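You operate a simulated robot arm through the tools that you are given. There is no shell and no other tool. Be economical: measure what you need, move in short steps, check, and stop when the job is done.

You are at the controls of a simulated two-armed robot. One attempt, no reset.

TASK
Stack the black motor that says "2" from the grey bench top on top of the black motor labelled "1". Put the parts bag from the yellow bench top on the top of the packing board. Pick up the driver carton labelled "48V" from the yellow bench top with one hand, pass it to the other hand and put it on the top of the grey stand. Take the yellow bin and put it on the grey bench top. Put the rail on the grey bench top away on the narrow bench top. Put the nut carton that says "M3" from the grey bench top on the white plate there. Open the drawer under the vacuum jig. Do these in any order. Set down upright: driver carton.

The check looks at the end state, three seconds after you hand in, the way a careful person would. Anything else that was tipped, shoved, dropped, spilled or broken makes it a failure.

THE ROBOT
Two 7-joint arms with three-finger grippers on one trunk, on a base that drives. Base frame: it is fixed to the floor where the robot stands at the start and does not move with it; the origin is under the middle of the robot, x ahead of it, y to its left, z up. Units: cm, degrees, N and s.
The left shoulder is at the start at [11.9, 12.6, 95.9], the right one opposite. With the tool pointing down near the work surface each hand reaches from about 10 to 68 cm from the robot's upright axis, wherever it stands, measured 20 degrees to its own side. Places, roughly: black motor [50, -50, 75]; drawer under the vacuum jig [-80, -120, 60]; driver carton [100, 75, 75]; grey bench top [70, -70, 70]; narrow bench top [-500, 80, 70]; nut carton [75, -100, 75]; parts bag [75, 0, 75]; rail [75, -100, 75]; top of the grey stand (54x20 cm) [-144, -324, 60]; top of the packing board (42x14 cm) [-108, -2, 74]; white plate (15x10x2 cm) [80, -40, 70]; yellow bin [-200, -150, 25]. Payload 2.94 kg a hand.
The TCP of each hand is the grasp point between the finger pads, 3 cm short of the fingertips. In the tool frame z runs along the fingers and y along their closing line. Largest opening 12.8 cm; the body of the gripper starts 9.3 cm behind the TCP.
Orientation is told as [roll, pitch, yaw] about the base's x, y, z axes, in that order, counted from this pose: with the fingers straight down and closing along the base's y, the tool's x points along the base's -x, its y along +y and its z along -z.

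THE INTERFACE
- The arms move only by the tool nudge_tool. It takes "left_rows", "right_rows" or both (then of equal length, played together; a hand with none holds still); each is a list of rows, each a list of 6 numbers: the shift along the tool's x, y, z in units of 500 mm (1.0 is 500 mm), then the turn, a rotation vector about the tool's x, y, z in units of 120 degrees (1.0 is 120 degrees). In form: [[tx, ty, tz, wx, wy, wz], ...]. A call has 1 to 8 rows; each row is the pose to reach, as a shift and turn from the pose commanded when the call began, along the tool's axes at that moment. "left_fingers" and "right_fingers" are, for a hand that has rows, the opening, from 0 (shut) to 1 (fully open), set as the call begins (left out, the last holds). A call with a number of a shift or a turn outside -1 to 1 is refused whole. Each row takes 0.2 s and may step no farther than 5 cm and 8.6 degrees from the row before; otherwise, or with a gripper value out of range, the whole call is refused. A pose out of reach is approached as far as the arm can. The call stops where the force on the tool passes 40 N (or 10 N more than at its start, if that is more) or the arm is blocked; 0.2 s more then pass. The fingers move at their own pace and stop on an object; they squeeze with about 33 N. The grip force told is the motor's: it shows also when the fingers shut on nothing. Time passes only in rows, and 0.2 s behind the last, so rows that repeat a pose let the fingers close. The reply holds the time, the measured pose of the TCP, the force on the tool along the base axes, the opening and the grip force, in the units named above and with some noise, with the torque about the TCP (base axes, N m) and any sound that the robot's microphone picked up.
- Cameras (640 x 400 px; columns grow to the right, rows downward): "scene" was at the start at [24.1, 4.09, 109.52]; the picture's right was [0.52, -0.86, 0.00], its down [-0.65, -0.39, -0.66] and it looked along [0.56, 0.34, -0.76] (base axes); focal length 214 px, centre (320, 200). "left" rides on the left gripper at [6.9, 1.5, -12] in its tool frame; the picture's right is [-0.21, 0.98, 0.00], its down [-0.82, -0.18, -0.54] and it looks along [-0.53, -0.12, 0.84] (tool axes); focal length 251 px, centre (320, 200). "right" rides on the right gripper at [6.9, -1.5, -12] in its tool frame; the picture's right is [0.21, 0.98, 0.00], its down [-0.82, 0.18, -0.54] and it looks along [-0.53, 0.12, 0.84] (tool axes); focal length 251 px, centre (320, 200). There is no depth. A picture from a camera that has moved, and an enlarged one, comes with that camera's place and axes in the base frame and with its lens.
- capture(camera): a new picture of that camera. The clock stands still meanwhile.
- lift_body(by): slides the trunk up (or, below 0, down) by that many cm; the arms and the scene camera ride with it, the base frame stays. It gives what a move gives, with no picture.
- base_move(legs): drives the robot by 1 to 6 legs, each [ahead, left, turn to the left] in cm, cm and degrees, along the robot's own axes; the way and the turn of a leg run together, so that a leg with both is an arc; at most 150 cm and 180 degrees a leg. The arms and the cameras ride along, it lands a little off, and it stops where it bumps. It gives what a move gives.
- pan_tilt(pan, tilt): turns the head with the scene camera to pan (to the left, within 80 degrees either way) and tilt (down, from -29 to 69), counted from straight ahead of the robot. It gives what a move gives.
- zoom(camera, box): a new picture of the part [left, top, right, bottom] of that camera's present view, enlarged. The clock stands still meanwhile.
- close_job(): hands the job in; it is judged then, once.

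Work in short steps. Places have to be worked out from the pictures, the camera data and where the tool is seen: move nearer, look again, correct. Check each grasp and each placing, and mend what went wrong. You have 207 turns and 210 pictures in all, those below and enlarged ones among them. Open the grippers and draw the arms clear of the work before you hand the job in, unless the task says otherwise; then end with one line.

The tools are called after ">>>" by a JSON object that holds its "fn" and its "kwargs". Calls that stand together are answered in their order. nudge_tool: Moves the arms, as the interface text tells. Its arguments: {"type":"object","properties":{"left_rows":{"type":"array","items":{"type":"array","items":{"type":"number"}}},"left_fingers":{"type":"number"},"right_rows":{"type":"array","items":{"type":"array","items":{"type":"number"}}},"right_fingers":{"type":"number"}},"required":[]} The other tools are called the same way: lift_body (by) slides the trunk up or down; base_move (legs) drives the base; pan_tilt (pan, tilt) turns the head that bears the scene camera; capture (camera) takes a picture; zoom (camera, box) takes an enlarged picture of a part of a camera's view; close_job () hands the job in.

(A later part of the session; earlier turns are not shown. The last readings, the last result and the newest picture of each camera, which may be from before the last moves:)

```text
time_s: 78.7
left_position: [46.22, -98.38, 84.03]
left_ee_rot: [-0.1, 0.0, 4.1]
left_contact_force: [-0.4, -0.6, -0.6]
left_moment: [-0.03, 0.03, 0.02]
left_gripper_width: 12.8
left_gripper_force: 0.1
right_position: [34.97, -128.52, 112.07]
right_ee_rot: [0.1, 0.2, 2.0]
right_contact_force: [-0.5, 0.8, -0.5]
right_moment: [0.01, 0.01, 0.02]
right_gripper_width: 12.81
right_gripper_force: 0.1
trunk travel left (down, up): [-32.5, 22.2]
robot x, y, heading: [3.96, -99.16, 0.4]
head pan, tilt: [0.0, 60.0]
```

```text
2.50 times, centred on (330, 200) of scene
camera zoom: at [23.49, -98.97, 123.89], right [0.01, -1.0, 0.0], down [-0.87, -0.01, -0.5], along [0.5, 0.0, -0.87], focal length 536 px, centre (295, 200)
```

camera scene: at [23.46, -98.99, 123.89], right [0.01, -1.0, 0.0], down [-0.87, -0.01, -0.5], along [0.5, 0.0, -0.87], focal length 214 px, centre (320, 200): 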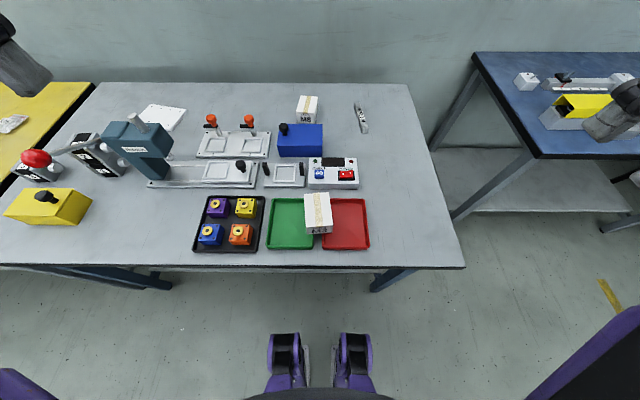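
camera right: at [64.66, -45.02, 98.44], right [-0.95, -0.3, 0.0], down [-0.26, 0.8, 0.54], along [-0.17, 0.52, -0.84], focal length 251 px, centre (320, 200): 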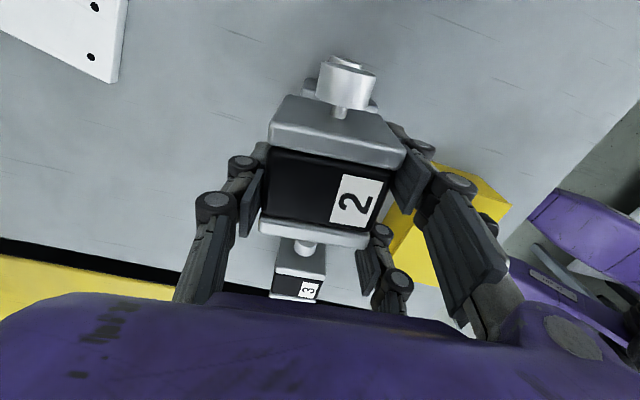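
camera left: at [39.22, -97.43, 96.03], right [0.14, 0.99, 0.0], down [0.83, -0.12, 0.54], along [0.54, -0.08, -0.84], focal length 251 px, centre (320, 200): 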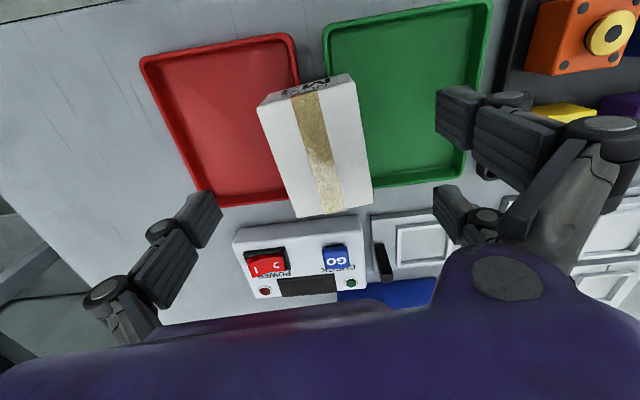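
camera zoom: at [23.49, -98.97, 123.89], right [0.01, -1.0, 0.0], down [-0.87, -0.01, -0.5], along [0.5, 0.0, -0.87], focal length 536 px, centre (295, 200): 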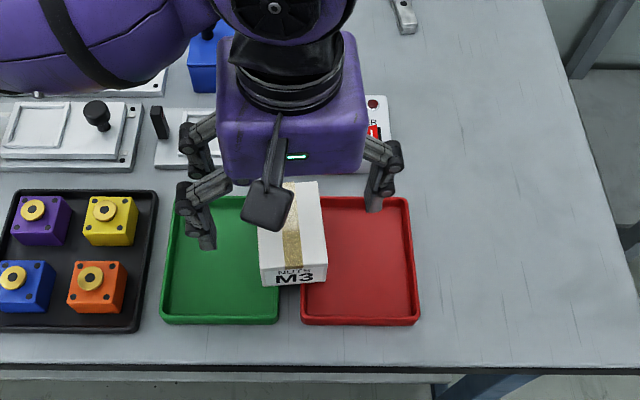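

Carton top is z≈79.7. Descend to TCP z≈78.8 and close.

>>> {"fn": "nudge_tool", "kwargs": {"left_rows": [[0, 0, 0.05, 0, 0, 0], [0, 0, 0.104, 0, 0, 0]]}}

>>> {"fn": "nudge_tool", "kwargs": {"left_rows": [[0, 0, 0, 0, 0, 0], [0, 0, 0, 0, 0, 0], [0, 0, 0, 0, 0, 0], [0, 0, 0, 0, 0, 0]], "left_fingers": 0}}

>>> {"fn": "capture", "kwargs": {"camera": "left"}}

```text
time_s: 79.3
left_position: [46.12, -98.6, 78.94]
left_ee_rot: [0.0, 0.0, 4.2]
left_contact_force: [-0.3, -0.1, 0.3]
left_moment: [0.0, 0.0, -0.03]
left_gripper_width: 12.79
left_gripper_force: 0.0
right_position: [34.86, -128.47, 112.01]
right_ee_rot: [-0.1, 0.1, 1.9]
right_contact_force: [-1.2, 0.7, 0.0]
right_moment: [0.0, 0.02, 0.02]
right_gripper_width: 12.8
right_gripper_force: 0.1
trunk travel left (down, up): [-32.5, 22.2]
robot x, y, heading: [3.94, -99.21, 0.8]
head pan, tilt: [0.0, 60.0]
```

```text
time_s: 80.3
left_position: [46.17, -98.5, 78.95]
left_ee_rot: [-0.1, -0.1, 4.0]
left_contact_force: [0.5, 0.6, 0.5]
left_moment: [0.05, -0.1, 0.02]
left_gripper_width: 5.97
left_gripper_force: 32.6
right_position: [35.06, -128.59, 111.94]
right_ee_rot: [0.0, 0.1, 1.9]
right_contact_force: [-0.2, -0.2, -0.8]
right_moment: [0.02, -0.02, -0.04]
right_gripper_width: 12.8
right_gripper_force: 0.1
trunk travel left (down, up): [-32.5, 22.2]
robot x, y, heading: [3.95, -99.47, 0.5]
head pan, tilt: [0.0, 60.0]
```

```text
147 pictures are left
camera left: at [39.11, -97.5, 90.88], right [0.14, 0.99, 0.0], down [0.83, -0.12, 0.54], along [0.54, -0.08, -0.84], focal length 251 px, centre (320, 200)
```

left: 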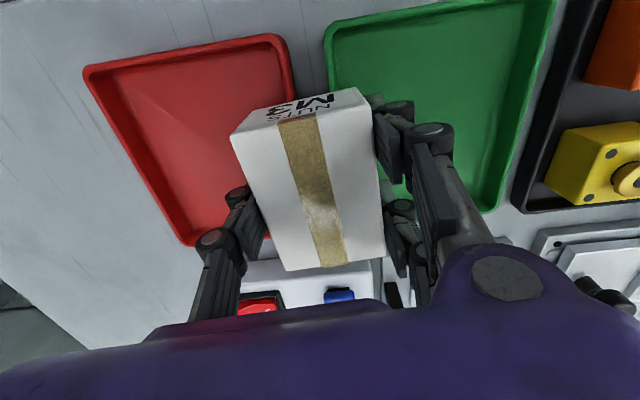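

Gripped (6.0 cm). Lift to z≈101.

>>> {"fn": "nudge_tool", "kwargs": {"left_rows": [[0, 0, -0.03, 0, 0, 0], [0, 0, -0.1, 0, 0, 0], [0, 0, -0.19, 0, 0, 0], [0, 0, -0.28, 0, 0, 0], [0, 0, -0.37, 0, 0, 0], [0, 0, -0.46, 0, 0, 0]]}}

>>> {"fn": "capture", "kwargs": {"camera": "left"}}

>>> {"fn": "capture", "kwargs": {"camera": "scene"}}

```text
time_s: 81.7
left_position: [46.1, -98.58, 101.87]
left_ee_rot: [0.0, 0.0, 4.1]
left_contact_force: [0.8, -1.7, -2.1]
left_moment: [0.01, 0.02, 0.01]
left_gripper_width: 5.96
left_gripper_force: 32.9
right_position: [34.8, -128.71, 111.92]
right_ee_rot: [0.0, 0.1, 2.0]
right_contact_force: [0.4, -0.5, 0.2]
right_moment: [0.01, -0.03, -0.05]
right_gripper_width: 12.79
right_gripper_force: 0.1
trunk travel left (down, up): [-32.5, 22.2]
robot x, y, heading: [4.19, -99.33, 0.7]
head pan, tilt: [0.0, 60.0]
```

```text
146 pictures are left
camera left: at [39.04, -97.57, 113.94], right [0.14, 0.99, 0.0], down [0.83, -0.12, 0.54], along [0.54, -0.08, -0.84], focal length 251 px, centre (320, 200)
```

left: 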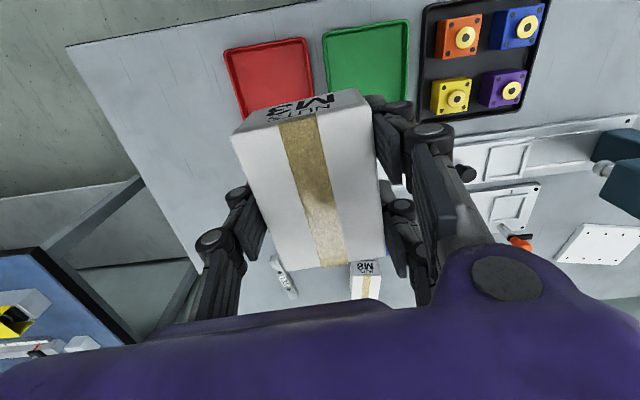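

```text
145 pictures are left
camera scene: at [23.42, -99.02, 123.9], right [0.01, -1.0, 0.0], down [-0.87, -0.01, -0.5], along [0.5, 0.0, -0.87], focal length 214 px, centre (320, 200)
```

scene: 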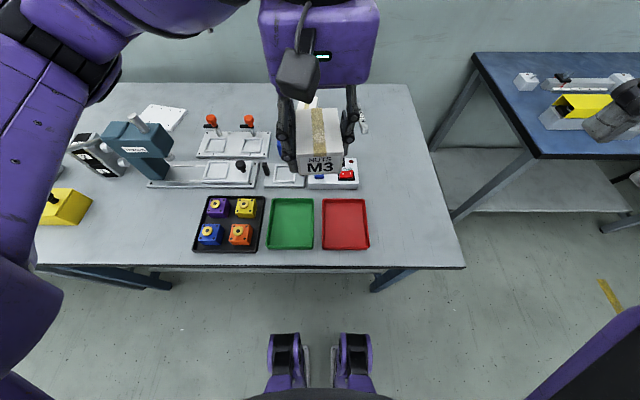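

Held; trays undisturbed. I raise further and drive to y≈−62, then ahead carefully (watching for bumps).

>>> {"fn": "nudge_tool", "kwargs": {"left_rows": [[0, 0, -0.08, 0, 0, 0], [0, 0, -0.16, 0, 0, 0]]}}

>>> {"fn": "base_move", "kwargs": {"legs": [[0, 36, -0.5], [9, 0, 0]]}}

>>> {"fn": "pan_tilt", "kwargs": {"pan": 0, "tilt": 65}}

>>> {"fn": "capture", "kwargs": {"camera": "scene"}}

```text
time_s: 82.3
left_position: [46.01, -98.61, 109.96]
left_ee_rot: [0.2, 0.0, 4.0]
left_contact_force: [0.9, 0.6, -2.7]
left_moment: [0.0, 0.01, 0.0]
left_gripper_width: 5.96
left_gripper_force: 33.3
right_position: [34.86, -128.58, 111.99]
right_ee_rot: [0.0, 0.2, 2.0]
right_contact_force: [-1.0, 0.3, -0.1]
right_moment: [0.0, 0.0, -0.04]
right_gripper_width: 12.81
right_gripper_force: 0.0
trunk travel left (down, up): [-32.5, 22.2]
robot x, y, heading: [3.92, -99.42, 0.4]
head pan, tilt: [0.0, 60.0]
```

```text
time_s: 86.7
left_position: [54.97, -63.28, 109.84]
left_ee_rot: [-0.1, 0.0, 3.4]
left_contact_force: [0.4, 0.9, -2.9]
left_moment: [0.02, 0.02, 0.0]
left_gripper_width: 5.95
left_gripper_force: 33.1
right_position: [43.35, -92.95, 111.96]
right_ee_rot: [0.0, 0.1, 1.3]
right_contact_force: [-0.1, 0.0, 0.2]
right_moment: [0.01, 0.02, 0.03]
right_gripper_width: 12.79
right_gripper_force: 0.0
trunk travel left (down, up): [-32.5, 22.2]
robot x, y, heading: [13.06, -63.53, -0.1]
head pan, tilt: [0.0, 60.0]
```

```text
time_s: 87.4
left_position: [54.99, -63.18, 109.89]
left_ee_rot: [0.0, 0.0, 3.5]
left_contact_force: [-0.1, 0.7, -3.6]
left_moment: [0.0, 0.0, 0.01]
left_gripper_width: 5.95
left_gripper_force: 32.7
right_position: [43.43, -92.98, 111.95]
right_ee_rot: [0.0, 0.1, 1.5]
right_contact_force: [0.8, -0.3, -0.3]
right_moment: [-0.01, 0.03, -0.04]
right_gripper_width: 12.82
right_gripper_force: 0.1
trunk travel left (down, up): [-32.5, 22.2]
robot x, y, heading: [12.76, -63.32, -0.1]
head pan, tilt: [0.0, 65.0]
```

```text
144 pictures are left
camera scene: at [31.71, -63.29, 123.33], right [0.0, -1.0, 0.0], down [-0.91, 0.0, -0.42], along [0.42, 0.0, -0.91], focal length 214 px, centre (320, 200)
```

scene: 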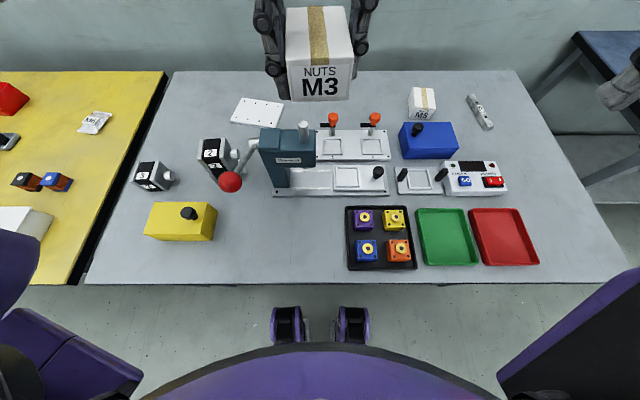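

Plate center ≈[85,-43.6], yaw ≈ −9°. I edge the base 6 cm more ahead.

>>> {"fn": "base_move", "kwargs": {"legs": [[6, 0, 0]]}}

```text
time_s: 88.3
left_position: [60.79, -63.2, 109.9]
left_ee_rot: [-0.1, 0.0, 3.5]
left_contact_force: [0.6, 0.4, -3.1]
left_moment: [-0.04, 0.05, -0.03]
left_gripper_width: 5.95
left_gripper_force: 33.1
right_position: [49.53, -92.86, 112.0]
right_ee_rot: [-0.1, 0.1, 1.3]
right_contact_force: [0.4, 0.3, -0.5]
right_moment: [-0.01, 0.04, -0.01]
right_gripper_width: 12.81
right_gripper_force: 0.0
trunk travel left (down, up): [-32.5, 22.2]
robot x, y, heading: [18.35, -63.26, 0.2]
head pan, tilt: [0.0, 65.0]
```

>>> {"fn": "nudge_tool", "kwargs": {"left_rows": [[-0.069, 0.05, 0, 0, 0, 0.014], [-0.139, 0.1, 0, 0, 0, 0.03], [-0.208, 0.15, 0, 0, 0, 0.045], [-0.278, 0.2, 0, 0, 0, 0.06], [-0.347, 0.25, 0, 0, 0, 0.075], [-0.417, 0.3, 0, 0, 0, 0.09], [-0.486, 0.35, 0, 0, 0, 0.104]]}}

>>> {"fn": "capture", "kwargs": {"camera": "scene"}}

```text
time_s: 89.9
left_position: [84.18, -44.09, 109.76]
left_ee_rot: [0.0, -0.1, -9.0]
left_contact_force: [-0.3, -0.2, -3.7]
left_moment: [-0.02, 0.01, 0.0]
left_gripper_width: 5.96
left_gripper_force: 32.9
right_position: [49.33, -92.93, 111.95]
right_ee_rot: [0.1, 0.2, 1.4]
right_contact_force: [0.3, -0.1, -0.5]
right_moment: [-0.03, 0.01, 0.0]
right_gripper_width: 12.79
right_gripper_force: 0.0
trunk travel left (down, up): [-32.5, 22.2]
robot x, y, heading: [18.58, -63.18, -0.5]
head pan, tilt: [0.0, 65.0]
```

```text
143 pictures are left
camera scene: at [37.69, -63.24, 123.32], right [0.0, -1.0, 0.0], down [-0.91, 0.0, -0.42], along [0.42, 0.0, -0.91], focal length 214 px, centre (320, 200)
```

scene: 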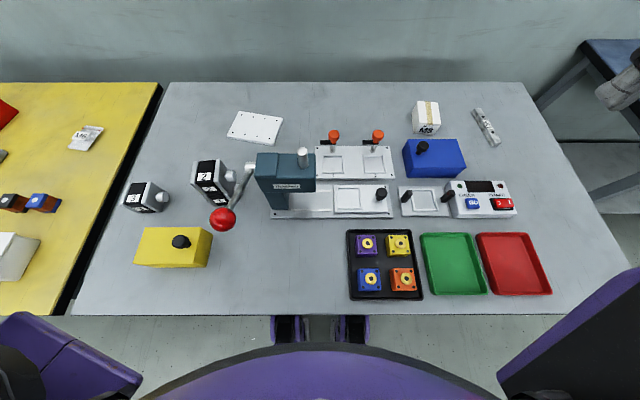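

>>> {"fn": "capture", "kwargs": {"camera": "left"}}

>>> {"fn": "lift_body", "kwargs": {"by": -17}}

>>> {"fn": "pan_tilt", "kwargs": {"pan": 10, "tilt": 45}}

>>> {"fn": "capture", "kwargs": {"camera": "scene"}}

>>> {"fn": "capture", "kwargs": {"camera": "left"}}

```text
142 pictures are left
camera left: at [77.46, -41.54, 121.79], right [0.37, 0.93, 0.0], down [0.78, -0.31, 0.54], along [0.5, -0.2, -0.84], focal length 251 px, centre (320, 200)
```

left: 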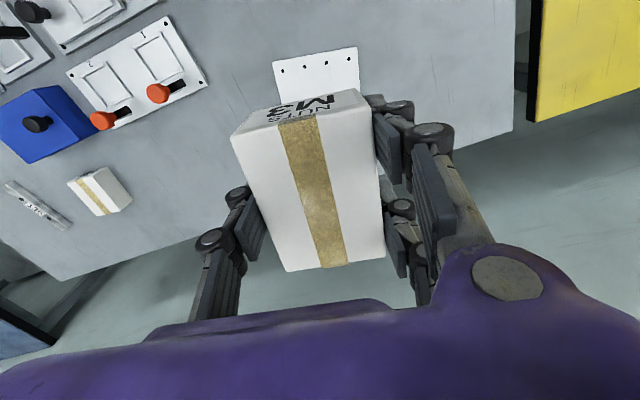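

```text
time_s: 91.9
left_position: [84.02, -44.24, 92.93]
left_ee_rot: [0.0, 0.0, -9.0]
left_contact_force: [0.1, -0.2, -2.2]
left_moment: [0.02, -0.03, 0.01]
left_gripper_width: 5.96
left_gripper_force: 33.0
right_position: [49.32, -93.01, 94.99]
right_ee_rot: [0.0, 0.1, 1.4]
right_contact_force: [0.0, -0.1, 0.0]
right_moment: [-0.01, -0.02, -0.01]
right_gripper_width: 12.8
right_gripper_force: 0.1
trunk travel left (down, up): [-15.5, 39.2]
robot x, y, heading: [18.65, -63.31, -0.0]
head pan, tilt: [0.0, 65.0]
```

```text
time_s: 92.7
left_position: [84.18, -44.18, 92.91]
left_ee_rot: [0.0, 0.1, -9.2]
left_contact_force: [0.4, -0.2, -2.9]
left_moment: [0.01, -0.01, 0.01]
left_gripper_width: 5.95
left_gripper_force: 33.2
right_position: [49.19, -92.96, 94.85]
right_ee_rot: [0.1, 0.1, 1.4]
right_contact_force: [0.0, -0.8, 0.0]
right_moment: [0.01, 0.0, 0.01]
right_gripper_width: 12.81
right_gripper_force: 0.0
trunk travel left (down, up): [-15.5, 39.2]
robot x, y, heading: [18.72, -63.19, -0.1]
head pan, tilt: [10.0, 45.0]
```

```text
141 pictures are left
camera scene: at [44.95, -61.91, 107.73], right [0.17, -0.99, 0.0], down [-0.7, -0.12, -0.71], along [0.7, 0.12, -0.71], focal length 214 px, centre (320, 200)
```

scene: 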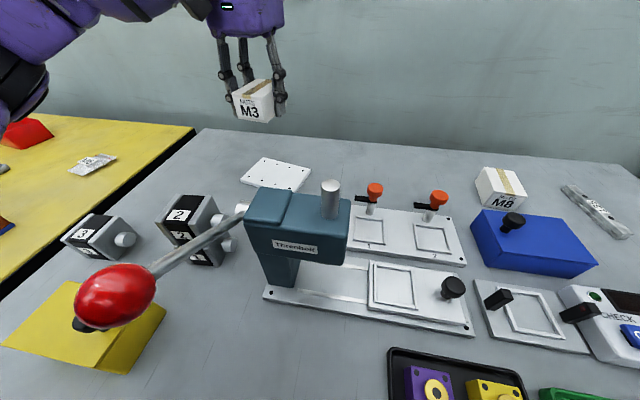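

```text
140 pictures are left
camera left: at [77.39, -41.59, 104.89], right [0.37, 0.93, 0.0], down [0.78, -0.31, 0.54], along [0.5, -0.2, -0.84], focal length 251 px, centre (320, 200)
```

left: 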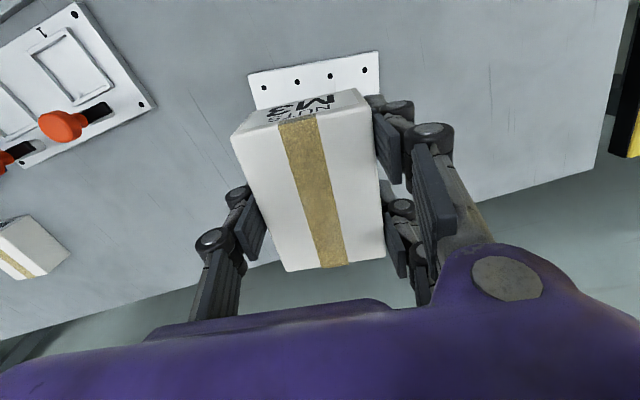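

Hand view gives plate center ≈[83.9,-44.5], yaw ≈−13°. I adjust slightly and lower.

>>> {"fn": "nudge_tool", "kwargs": {"left_rows": [[0.006, -0.002, 0.08, 0, 0, 0.015], [0.006, -0.002, 0.16, 0, 0, 0.03], [0.006, -0.002, 0.22, 0, 0, 0.03]]}}

>>> {"fn": "zoom", "kwargs": {"camera": "scene", "box": [180, 80, 340, 200]}}

>>> {"fn": "capture", "kwargs": {"camera": "left"}}

```text
time_s: 93.5
left_position: [83.62, -44.32, 81.74]
left_ee_rot: [0.0, 0.0, -12.7]
left_contact_force: [0.5, -0.3, -3.1]
left_moment: [0.02, 0.01, 0.0]
left_gripper_width: 5.96
left_gripper_force: 32.5
right_position: [49.39, -92.93, 94.75]
right_ee_rot: [0.0, 0.3, 1.3]
right_contact_force: [0.7, 0.7, -0.8]
right_moment: [0.01, -0.02, 0.0]
right_gripper_width: 12.79
right_gripper_force: 0.1
trunk travel left (down, up): [-15.5, 39.2]
robot x, y, heading: [18.71, -63.13, 0.1]
head pan, tilt: [10.0, 45.0]
```

```text
3.33 times, centred on (260, 140) of scene
camera zoom: at [44.99, -61.88, 107.72], right [0.17, -0.99, 0.0], down [-0.7, -0.12, -0.71], along [0.7, 0.12, -0.71], focal length 715 px, centre (520, 400)
```

zoom: 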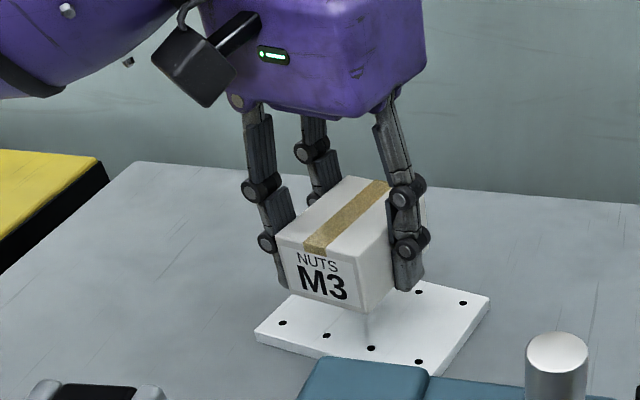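

```text
138 pictures are left
camera left: at [77.24, -41.27, 93.81], right [0.42, 0.91, 0.0], down [0.76, -0.36, 0.54], along [0.49, -0.23, -0.84], focal length 251 px, centre (320, 200)
```

left: 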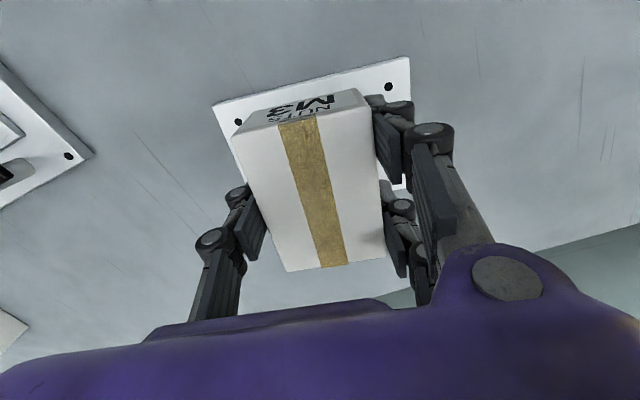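

Aligned over the plate. Lower 2 cm then finer.

>>> {"fn": "nudge_tool", "kwargs": {"left_rows": [[0, 0, 0.015, 0, 0, 0], [0, 0, 0.03, 0, 0, 0], [0, 0, 0.04, 0, 0, 0]]}}

>>> {"fn": "zoom", "kwargs": {"camera": "scene", "box": [180, 80, 340, 200]}}

```text
time_s: 94.3
left_position: [83.74, -44.36, 79.8]
left_ee_rot: [0.1, -0.1, -12.6]
left_contact_force: [0.2, -0.4, -2.7]
left_moment: [0.02, 0.03, 0.02]
left_gripper_width: 5.93
left_gripper_force: 32.7
right_position: [49.33, -92.98, 94.96]
right_ee_rot: [-0.1, 0.1, 1.4]
right_contact_force: [0.9, -0.9, 0.2]
right_moment: [0.0, -0.02, -0.04]
right_gripper_width: 12.8
right_gripper_force: 0.1
trunk travel left (down, up): [-15.5, 39.2]
robot x, y, heading: [18.89, -63.49, -0.2]
head pan, tilt: [10.0, 45.0]
```

```text
3.33 times, centred on (260, 140) of scene
camera zoom: at [44.97, -61.9, 107.73], right [0.17, -0.99, 0.0], down [-0.7, -0.12, -0.71], along [0.7, 0.12, -0.71], focal length 715 px, centre (520, 400)
```

zoom: 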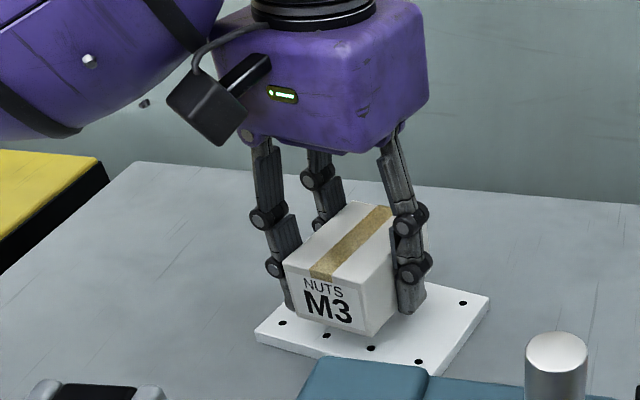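

>>> {"fn": "nudge_tool", "kwargs": {"left_rows": [[0, 0, 0.008, 0, 0, 0], [0, 0, 0.014, 0, 0, 0]]}}

>>> {"fn": "zoom", "kwargs": {"camera": "scene", "box": [200, 120, 320, 200]}}

```text
time_s: 94.9
left_position: [83.64, -44.24, 79.19]
left_ee_rot: [0.0, -0.1, -12.7]
left_contact_force: [0.1, 0.9, -2.5]
left_moment: [0.04, 0.03, -0.01]
left_gripper_width: 5.94
left_gripper_force: 33.5
right_position: [49.2, -92.93, 94.91]
right_ee_rot: [-0.1, 0.2, 1.3]
right_contact_force: [-0.7, 0.0, 0.1]
right_moment: [-0.02, 0.0, -0.04]
right_gripper_width: 12.8
right_gripper_force: 0.1
trunk travel left (down, up): [-15.5, 39.2]
robot x, y, heading: [18.82, -63.48, 0.0]
head pan, tilt: [10.0, 45.0]
```

```text
5.00 times, centred on (260, 160) of scene
camera zoom: at [44.96, -61.9, 107.73], right [0.17, -0.99, 0.0], down [-0.7, -0.12, -0.71], along [0.7, 0.12, -0.71], focal length 1072 px, centre (620, 400)
```

zoom: 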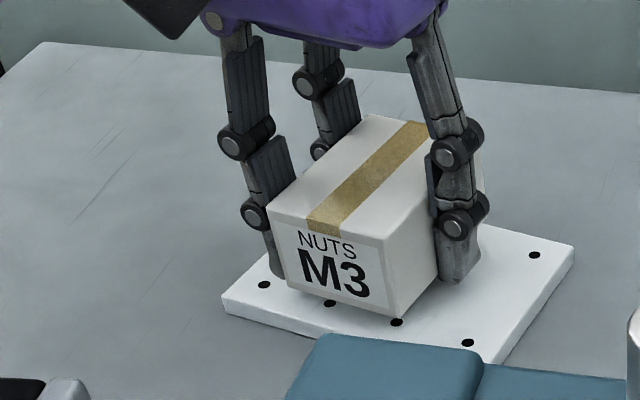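

>>> {"fn": "nudge_tool", "kwargs": {"left_rows": [[0, 0, 0.006, 0, 0, 0], [0, 0, 0.012, 0, 0, 0]]}}

```text
time_s: 95.5
left_position: [83.68, -44.22, 78.63]
left_ee_rot: [0.0, 0.0, -12.7]
left_contact_force: [0.2, 0.0, -2.7]
left_moment: [0.01, 0.02, -0.01]
left_gripper_width: 5.96
left_gripper_force: 33.2
right_position: [49.35, -92.91, 94.8]
right_ee_rot: [0.1, 0.1, 1.4]
right_contact_force: [0.0, -0.1, -0.6]
right_moment: [0.0, -0.01, -0.03]
right_gripper_width: 12.81
right_gripper_force: 0.1
trunk travel left (down, up): [-15.5, 39.2]
robot x, y, heading: [18.78, -63.32, -0.2]
head pan, tilt: [10.0, 45.0]
```

>>> {"fn": "nudge_tool", "kwargs": {"left_rows": [[0, 0, 0.006, 0, 0, 0], [0, 0, 0.01, 0, 0, 0]]}}

>>> {"fn": "zoom", "kwargs": {"camera": "scene", "box": [200, 120, 320, 200]}}

```text
time_s: 96.1
left_position: [83.81, -44.22, 78.15]
left_ee_rot: [0.0, -0.1, -12.8]
left_contact_force: [-0.2, -0.6, -3.2]
left_moment: [-0.01, 0.01, -0.02]
left_gripper_width: 5.93
left_gripper_force: 33.7
right_position: [49.2, -92.91, 95.14]
right_ee_rot: [0.1, 0.2, 1.3]
right_contact_force: [0.4, 0.3, 0.2]
right_moment: [0.0, -0.02, 0.01]
right_gripper_width: 12.79
right_gripper_force: 0.0
trunk travel left (down, up): [-15.5, 39.2]
robot x, y, heading: [18.9, -63.71, -0.2]
head pan, tilt: [10.0, 45.0]
```

```text
5.00 times, centred on (260, 160) of scene
camera zoom: at [44.95, -61.9, 107.73], right [0.17, -0.99, 0.0], down [-0.7, -0.12, -0.71], along [0.7, 0.12, -0.71], focal length 1072 px, centre (620, 400)
```

zoom: 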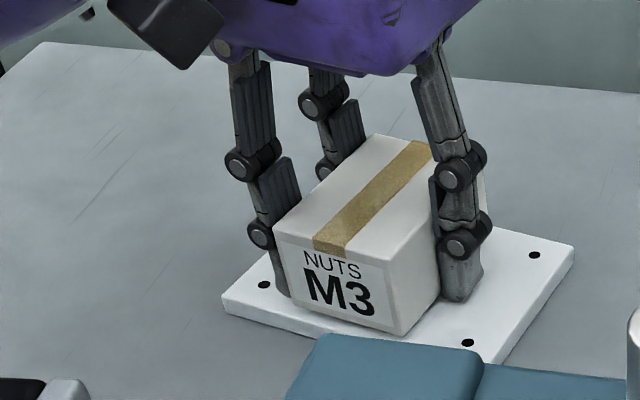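

The carton's front is close to the plate's front edge; shift +1 cm away and lower a bit more.

>>> {"fn": "nudge_tool", "kwargs": {"left_rows": [[-0.011, 0, 0, 0, 0, 0], [-0.022, 0, 0, 0, 0, 0], [-0.022, 0, 0.008, 0, 0, 0]]}}

>>> {"fn": "zoom", "kwargs": {"camera": "scene", "box": [200, 120, 320, 200]}}

```text
time_s: 96.9
left_position: [84.77, -44.53, 77.91]
left_ee_rot: [0.0, -0.2, -12.6]
left_contact_force: [1.8, 0.1, 12.0]
left_moment: [0.35, 0.23, -0.08]
left_gripper_width: 5.98
left_gripper_force: 33.6
right_position: [49.22, -93.05, 95.06]
right_ee_rot: [0.1, 0.1, 1.4]
right_contact_force: [0.4, 0.2, -0.1]
right_moment: [-0.01, -0.03, 0.02]
right_gripper_width: 12.79
right_gripper_force: 0.0
trunk travel left (down, up): [-15.5, 39.2]
robot x, y, heading: [18.52, -63.46, -0.1]
head pan, tilt: [10.0, 45.0]
```

```text
5.00 times, centred on (260, 160) of scene
camera zoom: at [44.87, -61.94, 107.78], right [0.17, -0.99, 0.0], down [-0.7, -0.12, -0.71], along [0.7, 0.12, -0.71], focal length 1072 px, centre (620, 400)
```

zoom: 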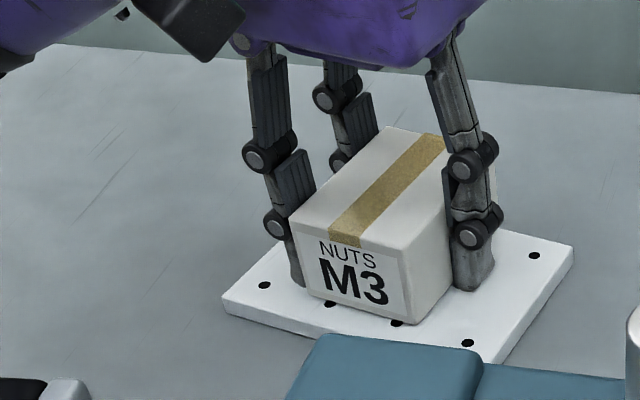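

Contact on the plate and well supported. Open, then rise.

>>> {"fn": "nudge_tool", "kwargs": {"left_rows": [[0, 0, -0.003, 0, 0, 0], [0, 0, -0.006, 0, 0, 0], [0, 0, -0.006, 0, 0, 0], [0, 0, -0.006, 0, 0, 0]], "left_fingers": 1}}

>>> {"fn": "nudge_tool", "kwargs": {"left_rows": [[0, 0, -0.06, 0, 0, 0], [0, 0, -0.15, 0, 0, 0], [0, 0, -0.24, 0, 0, 0], [0, 0, -0.33, 0, 0, 0], [0, 0, -0.42, 0, 0, 0], [0, 0, -0.5, 0, 0, 0]]}}

>>> {"fn": "zoom", "kwargs": {"camera": "scene", "box": [140, 100, 400, 280]}}

```text
time_s: 97.9
left_position: [84.9, -44.53, 77.97]
left_ee_rot: [0.0, 0.0, -12.6]
left_contact_force: [0.4, 0.1, -0.5]
left_moment: [0.0, -0.02, 0.01]
left_gripper_width: 12.81
left_gripper_force: 0.1
right_position: [49.28, -93.01, 94.99]
right_ee_rot: [-0.1, 0.2, 1.5]
right_contact_force: [-0.6, -0.1, -0.1]
right_moment: [-0.03, 0.03, -0.03]
right_gripper_width: 12.79
right_gripper_force: 0.0
trunk travel left (down, up): [-15.5, 39.2]
robot x, y, heading: [18.54, -63.27, -0.2]
head pan, tilt: [10.0, 45.0]
```

```text
time_s: 99.3
left_position: [84.66, -44.56, 103.07]
left_ee_rot: [0.1, 0.1, -12.5]
left_contact_force: [0.8, 0.3, 0.0]
left_moment: [0.03, -0.04, -0.01]
left_gripper_width: 12.8
left_gripper_force: 0.1
right_position: [49.05, -93.0, 94.9]
right_ee_rot: [0.0, 0.1, 1.4]
right_contact_force: [-0.8, 0.4, -0.1]
right_moment: [0.02, -0.04, -0.03]
right_gripper_width: 12.78
right_gripper_force: 0.0
trunk travel left (down, up): [-15.5, 39.2]
robot x, y, heading: [18.42, -62.86, -0.1]
head pan, tilt: [10.0, 45.0]
```

```text
2.22 times, centred on (270, 190) of scene
camera zoom: at [45.05, -59.68, 109.93], right [0.41, -0.91, 0.0], down [-0.46, -0.21, -0.86], along [0.79, 0.35, -0.51], focal length 477 px, centre (431, 222)
```

zoom: 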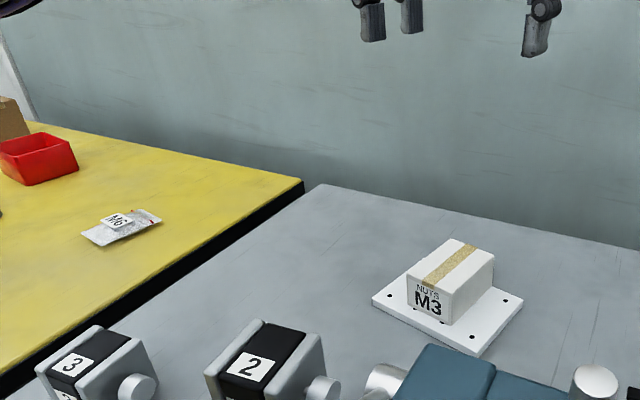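

M3 carton sits squarely on the plate. Next the rail (≈[85.5,-113.5], length along x): drive right 30 with hands high.

>>> {"fn": "base_move", "kwargs": {"legs": [[0, -31, 0]]}}

>>> {"fn": "pan_tilt", "kwargs": {"pan": -15, "tilt": 50}}

>>> {"fn": "capture", "kwargs": {"camera": "scene"}}

>>> {"fn": "capture", "kwargs": {"camera": "right"}}

```text
time_s: 102.6
left_position: [84.7, -75.68, 103.12]
left_ee_rot: [0.0, 0.0, -12.7]
left_contact_force: [-0.1, 0.3, 0.5]
left_moment: [0.03, 0.0, -0.04]
left_gripper_width: 12.79
left_gripper_force: 0.0
right_position: [49.35, -123.94, 95.01]
right_ee_rot: [0.0, 0.1, 1.4]
right_contact_force: [-0.1, -0.6, -0.4]
right_moment: [0.05, -0.02, -0.03]
right_gripper_width: 12.81
right_gripper_force: 0.0
trunk travel left (down, up): [-15.5, 39.2]
robot x, y, heading: [18.91, -94.06, -0.3]
head pan, tilt: [10.0, 45.0]
```

```text
time_s: 103.5
left_position: [84.69, -75.54, 103.01]
left_ee_rot: [0.1, 0.0, -12.7]
left_contact_force: [-0.3, 0.4, 0.4]
left_moment: [0.02, -0.01, 0.01]
left_gripper_width: 12.82
left_gripper_force: 0.0
right_position: [49.08, -123.96, 94.94]
right_ee_rot: [0.1, 0.2, 1.4]
right_contact_force: [-0.3, 0.4, 0.2]
right_moment: [-0.01, 0.03, -0.03]
right_gripper_width: 12.78
right_gripper_force: 0.1
trunk travel left (down, up): [-15.5, 39.2]
robot x, y, heading: [18.42, -94.2, -0.2]
head pan, tilt: [-15.0, 50.0]
```

```text
132 pictures are left
camera scene: at [45.05, -90.55, 109.86], right [0.41, -0.91, 0.0], down [-0.47, -0.21, -0.86], along [0.78, 0.35, -0.51], focal length 214 px, centre (320, 200)
```

scene: 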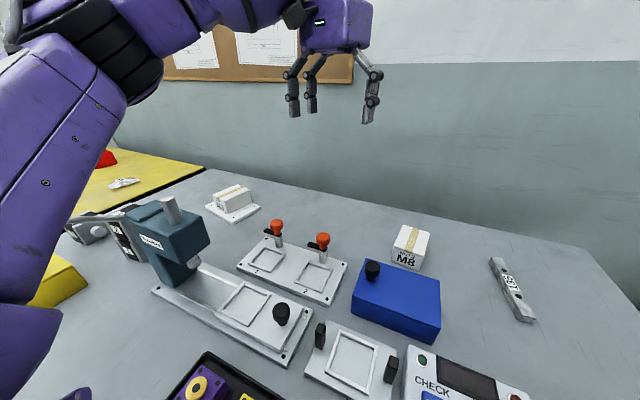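

```text
131 pictures are left
camera right: at [42.23, -125.55, 107.08], right [-0.24, 0.97, 0.0], down [0.82, 0.2, 0.54], along [0.52, 0.13, -0.84], focal length 251 px, centre (320, 200)
```

right: 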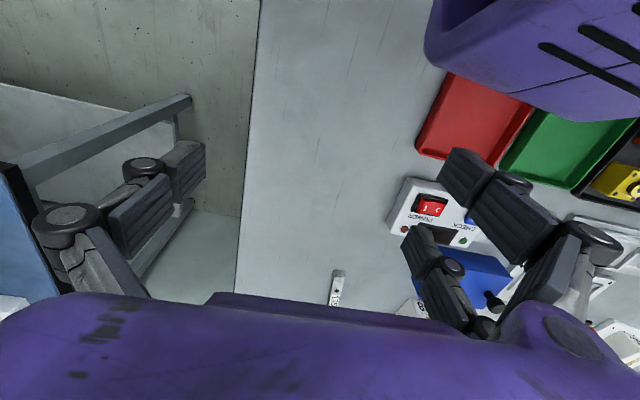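

>>> {"fn": "nudge_tool", "kwargs": {"right_rows": [[-0.084, 0.032, 0, 0, 0, -0.012], [-0.168, 0.064, 0, 0, 0, -0.024], [-0.252, 0.096, 0, 0, 0, -0.036], [-0.336, 0.128, 0, 0, 0, -0.048], [-0.42, 0.16, 0, 0, 0, -0.06], [-0.504, 0.192, 0, 0, 0, -0.07], [-0.57, 0.22, 0, 0, 0, -0.08]]}}

>>> {"fn": "capture", "kwargs": {"camera": "right"}}

```text
time_s: 105.1
left_position: [84.82, -75.43, 102.98]
left_ee_rot: [0.0, 0.1, -12.7]
left_contact_force: [-0.4, 0.4, 0.0]
left_moment: [-0.03, 0.03, 0.0]
left_gripper_width: 12.82
left_gripper_force: 0.0
right_position: [77.62, -112.16, 95.04]
right_ee_rot: [0.0, 0.1, 11.0]
right_contact_force: [-0.4, -0.2, 0.0]
right_moment: [-0.03, 0.0, -0.02]
right_gripper_width: 12.8
right_gripper_force: 0.0
trunk travel left (down, up): [-15.5, 39.2]
robot x, y, heading: [18.91, -94.21, 0.0]
head pan, tilt: [-15.0, 50.0]
```

```text
130 pictures are left
camera right: at [70.91, -114.94, 107.09], right [-0.4, 0.92, 0.0], down [0.77, 0.33, 0.54], along [0.49, 0.21, -0.84], focal length 251 px, centre (320, 200)
```

right: 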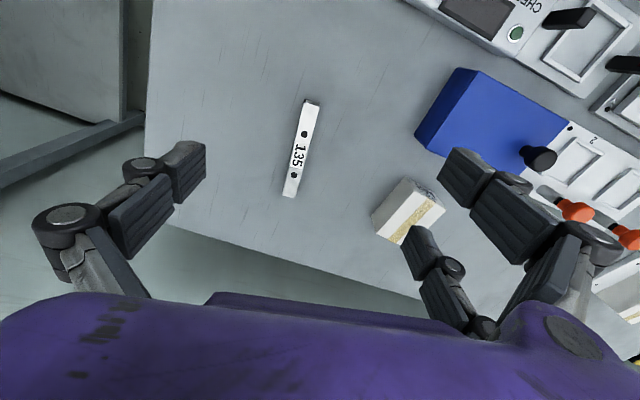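

Rail center ≈[84.5,-112.2], yaw ≈8.5°, 14.5 cm long. Move above it and lower to z≈84.

>>> {"fn": "nudge_tool", "kwargs": {"right_rows": [[-0.068, -0.014, 0, 0, 0, 0.01], [-0.135, -0.028, 0.02, 0, 0, 0.021], [-0.135, -0.028, 0.1, 0, 0, 0.021], [-0.135, -0.028, 0.18, 0, 0, 0.021], [-0.135, -0.028, 0.24, 0, 0, 0.021]]}}

>>> {"fn": "capture", "kwargs": {"camera": "right"}}

>>> {"fn": "zoom", "kwargs": {"camera": "scene", "box": [400, 180, 600, 340]}}

```text
time_s: 106.3
left_position: [84.71, -75.5, 103.01]
left_ee_rot: [0.0, 0.0, -12.7]
left_contact_force: [0.7, -0.6, -0.3]
left_moment: [0.01, -0.02, 0.02]
left_gripper_width: 12.82
left_gripper_force: 0.1
right_position: [84.19, -112.33, 82.93]
right_ee_rot: [0.0, 0.1, 8.6]
right_contact_force: [-0.6, -0.2, -0.3]
right_moment: [-0.04, 0.02, -0.02]
right_gripper_width: 12.78
right_gripper_force: 0.0
trunk travel left (down, up): [-15.5, 39.2]
robot x, y, heading: [18.86, -94.3, -0.2]
head pan, tilt: [-15.0, 50.0]
```

```text
129 pictures are left
camera right: at [77.51, -114.77, 95.04], right [-0.36, 0.93, 0.0], down [0.79, 0.3, 0.54], along [0.5, 0.19, -0.84], focal length 251 px, centre (320, 200)
```

right: 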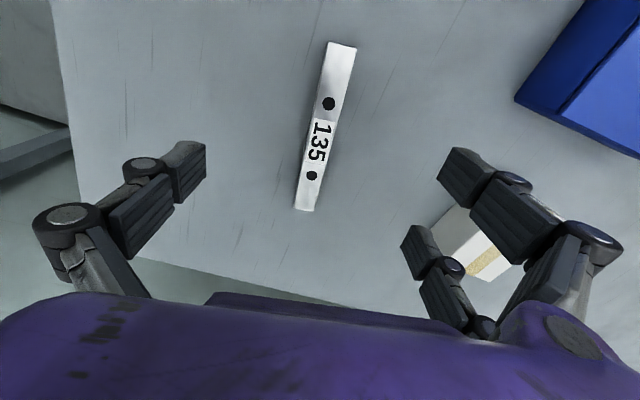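

```text
2.50 times, centred on (500, 260) of scene
camera zoom: at [45.05, -90.54, 109.84], right [0.41, -0.91, 0.0], down [-0.47, -0.21, -0.86], along [0.78, 0.35, -0.52], focal length 536 px, centre (-130, 50)
```

zoom: 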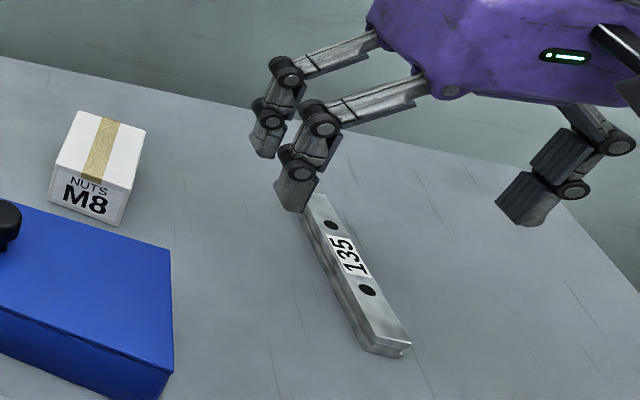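

Centred. Descend to TCP ≈76 and close.

>>> {"fn": "nudge_tool", "kwargs": {"right_rows": [[0, 0, 0.06, 0, 0, 0], [0, 0, 0.12, 0, 0, 0], [0, 0, 0.138, 0, 0, 0]]}}

>>> {"fn": "nudge_tool", "kwargs": {"right_rows": [[0, 0, 0, 0, 0, 0], [0, 0, 0, 0, 0, 0], [0, 0, 0, 0, 0, 0], [0, 0, 0, 0, 0, 0]], "right_fingers": 0}}

>>> {"fn": "capture", "kwargs": {"camera": "right"}}

```text
time_s: 107.1
left_position: [84.66, -75.5, 103.13]
left_ee_rot: [0.1, -0.1, -12.7]
left_contact_force: [-0.6, -0.8, -0.2]
left_moment: [-0.04, 0.0, -0.01]
left_gripper_width: 12.78
left_gripper_force: 0.1
right_position: [84.34, -112.37, 75.92]
right_ee_rot: [-0.1, 0.2, 8.5]
right_contact_force: [-0.2, 0.1, 0.4]
right_moment: [0.0, 0.0, -0.01]
right_gripper_width: 12.77
right_gripper_force: 0.1
trunk travel left (down, up): [-15.5, 39.2]
robot x, y, heading: [18.72, -94.08, -0.3]
head pan, tilt: [-15.0, 50.0]
```

```text
time_s: 107.8
left_position: [84.66, -75.4, 102.93]
left_ee_rot: [0.0, 0.2, -12.6]
left_contact_force: [1.0, -0.6, -0.7]
left_moment: [0.03, 0.05, 0.01]
left_gripper_width: 12.77
left_gripper_force: 0.2
right_position: [84.5, -111.88, 76.92]
right_ee_rot: [0.5, -1.0, 8.4]
right_contact_force: [-0.9, 8.7, 20.3]
right_moment: [0.83, 0.89, -0.38]
right_gripper_width: 2.2
right_gripper_force: 10.1
trunk travel left (down, up): [-15.5, 39.2]
robot x, y, heading: [18.43, -94.06, -0.3]
head pan, tilt: [-15.0, 50.0]
stopped in row 3 (right hand): the force on the tool passed its limit at 44 N (the readings are from after the stop); the commanded pose is now the measured one
```

```text
127 pictures are left
camera right: at [77.63, -114.39, 88.92], right [-0.36, 0.93, 0.01], down [0.78, 0.29, 0.56], along [0.52, 0.2, -0.83], focal length 251 px, centre (320, 200)
```

right: 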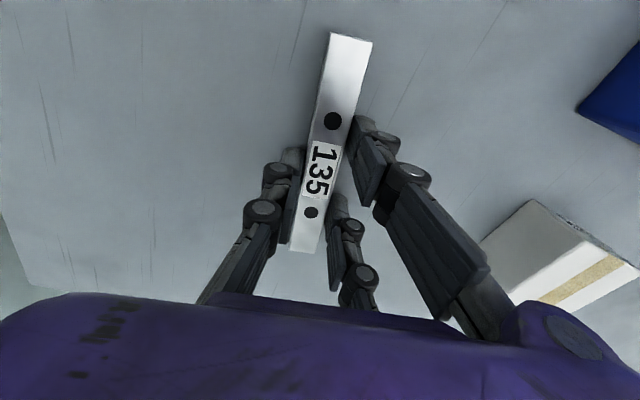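

Fingertips pushed on the bench while closing, lifting the hand to ≈76.9; rail is between pads (2.2 cm). I relax upward slightly and let the grip settle.

>>> {"fn": "nudge_tool", "kwargs": {"right_rows": [[0, 0, -0.004, 0, 0, 0], [0, 0, -0.004, 0, 0, 0], [0, 0, -0.004, 0, 0, 0]]}}

>>> {"fn": "capture", "kwargs": {"camera": "right"}}

```text
time_s: 108.6
left_position: [84.59, -75.33, 103.02]
left_ee_rot: [0.1, 0.0, -12.7]
left_contact_force: [-0.3, 0.3, 0.3]
left_moment: [-0.01, 0.01, -0.01]
left_gripper_width: 12.82
left_gripper_force: 0.2
right_position: [84.45, -111.93, 76.88]
right_ee_rot: [0.3, -0.8, 8.4]
right_contact_force: [4.5, 10.8, 23.5]
right_moment: [0.59, -0.66, 0.1]
right_gripper_width: 1.98
right_gripper_force: 32.9
trunk travel left (down, up): [-15.5, 39.2]
robot x, y, heading: [18.59, -94.11, -0.2]
head pan, tilt: [-15.0, 50.0]
```

```text
126 pictures are left
camera right: at [77.62, -114.52, 88.92], right [-0.36, 0.93, 0.0], down [0.78, 0.3, 0.55], along [0.52, 0.2, -0.83], focal length 251 px, centre (320, 200)
```

right: 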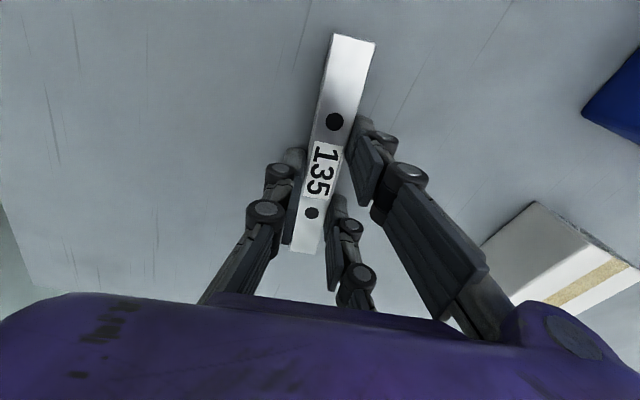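

Gripped at 2.0 cm with 33 N. Lift slowly 3 cm, then check.

>>> {"fn": "nudge_tool", "kwargs": {"right_rows": [[0, 0, -0.01, 0, 0, 0], [0, 0, -0.03, 0, 0, 0], [0, 0, -0.06, 0, 0, 0], [0, 0, -0.12, 0, 0, 0]]}}

>>> {"fn": "capture", "kwargs": {"camera": "right"}}

>>> {"fn": "zoom", "kwargs": {"camera": "scene", "box": [400, 160, 600, 320]}}

```text
time_s: 109.6
left_position: [84.65, -75.51, 103.01]
left_ee_rot: [0.0, 0.0, -12.8]
left_contact_force: [-0.9, -0.8, -0.2]
left_moment: [0.0, -0.03, -0.02]
left_gripper_width: 12.78
left_gripper_force: 0.0
right_position: [84.46, -112.12, 82.8]
right_ee_rot: [0.2, -0.4, 8.4]
right_contact_force: [0.3, -0.4, -3.4]
right_moment: [0.0, -0.02, 0.01]
right_gripper_width: 1.96
right_gripper_force: 33.1
trunk travel left (down, up): [-15.5, 39.2]
robot x, y, heading: [18.6, -94.3, 0.0]
head pan, tilt: [-15.0, 50.0]
```

```text
125 pictures are left
camera right: at [77.66, -114.72, 94.69], right [-0.36, 0.93, 0.0], down [0.78, 0.3, 0.55], along [0.51, 0.2, -0.84], focal length 251 px, centre (320, 200)
```

right: 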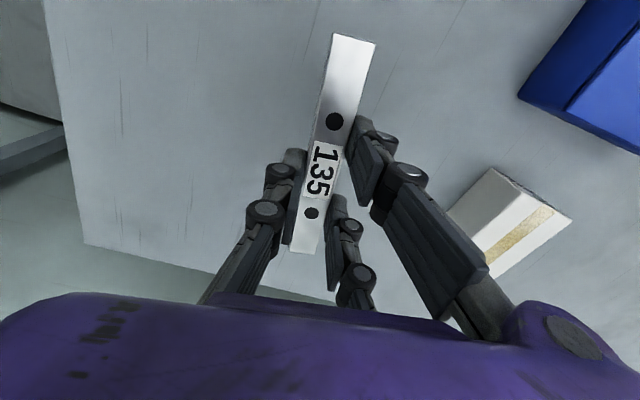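

```text
2.50 times, centred on (500, 240) of scene
camera zoom: at [44.99, -90.51, 109.82], right [0.41, -0.91, 0.0], down [-0.47, -0.21, -0.86], along [0.78, 0.35, -0.52], focal length 536 px, centre (-130, 100)
```

zoom: 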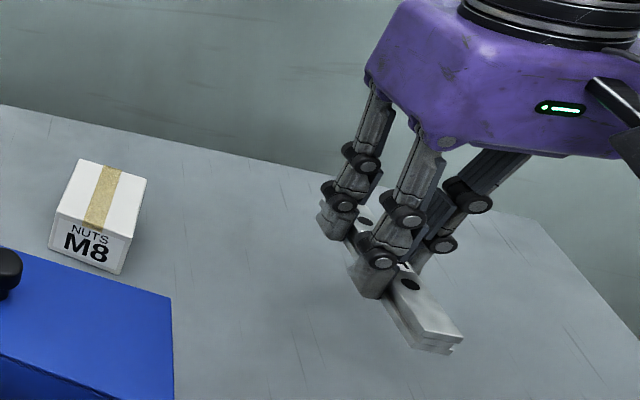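

Rail is held. I fold both arms back and up.

>>> {"fn": "nudge_tool", "kwargs": {"right_rows": [[0.02, 0, -0.09, 0, 0, 0], [0.1, -0.015, -0.13, 0, 0, 0], [0.19, -0.03, -0.17, 0, 0, 0], [0.28, -0.045, -0.21, 0, 0, 0], [0.36, -0.06, -0.25, 0, 0, 0], [0.44, -0.07, -0.29, 0, 0, 0], [0.52, -0.085, -0.33, 0, 0, 0], [0.6, -0.1, -0.37, 0, 0, 0]], "left_rows": [[0.076, -0.002, -0.022, 0, 0, -0.013], [0.152, -0.004, -0.045, 0, 0, -0.026], [0.229, -0.006, -0.067, 0, 0, -0.039], [0.306, -0.008, -0.09, 0, 0, -0.052], [0.382, -0.01, -0.112, 0, 0, -0.065], [0.46, -0.012, -0.135, 0, 0, -0.078], [0.535, -0.014, -0.157, 0, 0, -0.091], [0.612, -0.015, -0.18, 0, 0, -0.105]]}}

```text
time_s: 111.4
left_position: [55.24, -75.25, 104.52]
left_ee_rot: [-0.1, 0.1, 0.0]
left_contact_force: [1.4, 0.2, -0.1]
left_moment: [-0.05, 0.11, -0.01]
left_gripper_width: 12.82
left_gripper_force: 0.0
left hand out of reach, approached as far as the arm can: row 3, 4, 5, 6, 7, 8
right_position: [55.63, -122.06, 99.62]
right_ee_rot: [-0.1, 2.9, 7.9]
right_contact_force: [-0.3, -0.6, 1.6]
right_moment: [0.0, -0.29, 0.05]
right_gripper_width: 1.95
right_gripper_force: 32.7
trunk travel left (down, up): [-15.5, 39.2]
robot x, y, heading: [18.82, -94.05, -0.1]
head pan, tilt: [-15.0, 50.0]
```

Arms folded. I back away from the bench, move to an open spot, and turn left 90° to look at the rear of the room.

>>> {"fn": "base_move", "kwargs": {"legs": [[-25, 0, 0], [0, 65, 0], [0, 0, 100]]}}

>>> {"fn": "pan_tilt", "kwargs": {"pan": 20, "tilt": 15}}

>>> {"fn": "capture", "kwargs": {"camera": "scene"}}

>>> {"fn": "pan_tilt", "kwargs": {"pan": 75, "tilt": 20}}

>>> {"fn": "capture", "kwargs": {"camera": "scene"}}

```text
time_s: 123.2
left_position: [-31.09, 4.02, 104.69]
left_ee_rot: [-0.1, 0.1, 99.3]
left_contact_force: [0.8, 0.0, 0.4]
left_moment: [0.0, 0.02, -0.01]
left_gripper_width: 12.82
left_gripper_force: 0.1
right_position: [14.71, 11.8, 100.75]
right_ee_rot: [0.3, -0.4, 108.0]
right_contact_force: [0.1, 0.4, -2.6]
right_moment: [0.02, 0.01, 0.01]
right_gripper_width: 1.96
right_gripper_force: 32.9
trunk travel left (down, up): [-15.5, 39.2]
robot x, y, heading: [-6.45, -29.05, 99.0]
head pan, tilt: [-15.0, 50.0]
```

```text
time_s: 124.2
left_position: [-31.07, 3.96, 104.77]
left_ee_rot: [-0.2, 0.0, 99.3]
left_contact_force: [1.0, 0.7, 0.0]
left_moment: [0.01, 0.0, 0.01]
left_gripper_width: 12.83
left_gripper_force: 0.0
right_position: [14.79, 11.74, 100.87]
right_ee_rot: [0.3, -0.4, 107.9]
right_contact_force: [0.6, -0.4, -2.4]
right_moment: [-0.02, 0.01, 0.02]
right_gripper_width: 1.95
right_gripper_force: 32.9
trunk travel left (down, up): [-15.5, 39.2]
robot x, y, heading: [-6.65, -28.75, 99.1]
head pan, tilt: [20.0, 15.0]
```

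```text
123 pictures are left
camera scene: at [-14.06, -2.65, 112.41], right [0.87, 0.49, 0.0], down [0.13, -0.23, -0.97], along [-0.47, 0.84, -0.26], focal length 214 px, centre (320, 200)
```

scene: 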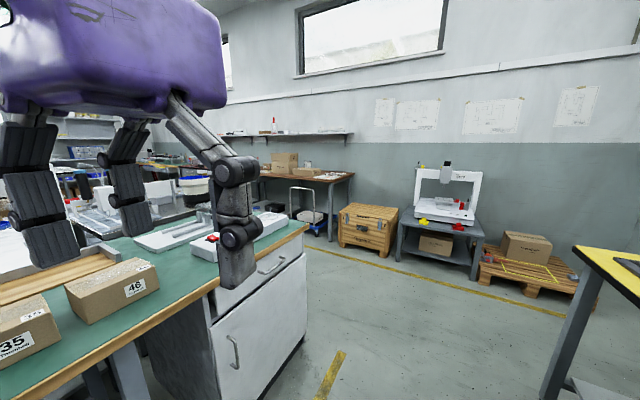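

```text
time_s: 125.4
left_position: [-31.2, 3.9, 104.6]
left_ee_rot: [-0.1, 0.0, 99.2]
left_contact_force: [0.3, 0.0, 0.7]
left_moment: [0.04, 0.03, -0.05]
left_gripper_width: 12.8
left_gripper_force: 0.1
right_position: [14.66, 11.78, 100.92]
right_ee_rot: [0.3, -0.4, 107.9]
right_contact_force: [0.4, -0.6, -2.9]
right_moment: [0.0, 0.01, -0.01]
right_gripper_width: 1.97
right_gripper_force: 33.0
trunk travel left (down, up): [-15.5, 39.2]
robot x, y, heading: [-6.12, -29.2, 99.1]
head pan, tilt: [75.0, 20.0]
```

```text
122 pictures are left
camera scene: at [-18.75, -9.86, 111.6], right [0.1, 0.99, 0.0], down [0.34, -0.03, -0.94], along [-0.93, 0.1, -0.34], focal length 214 px, centre (320, 200)
```

scene: 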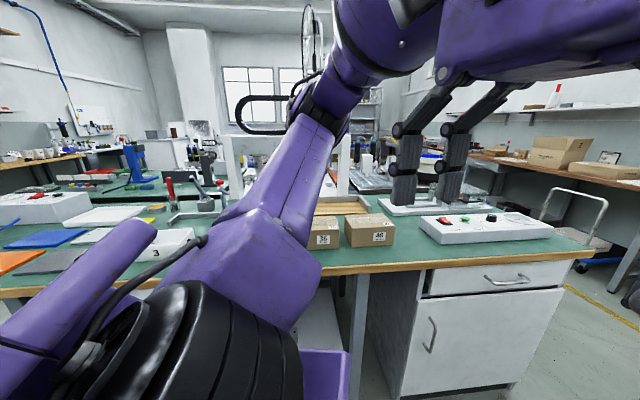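

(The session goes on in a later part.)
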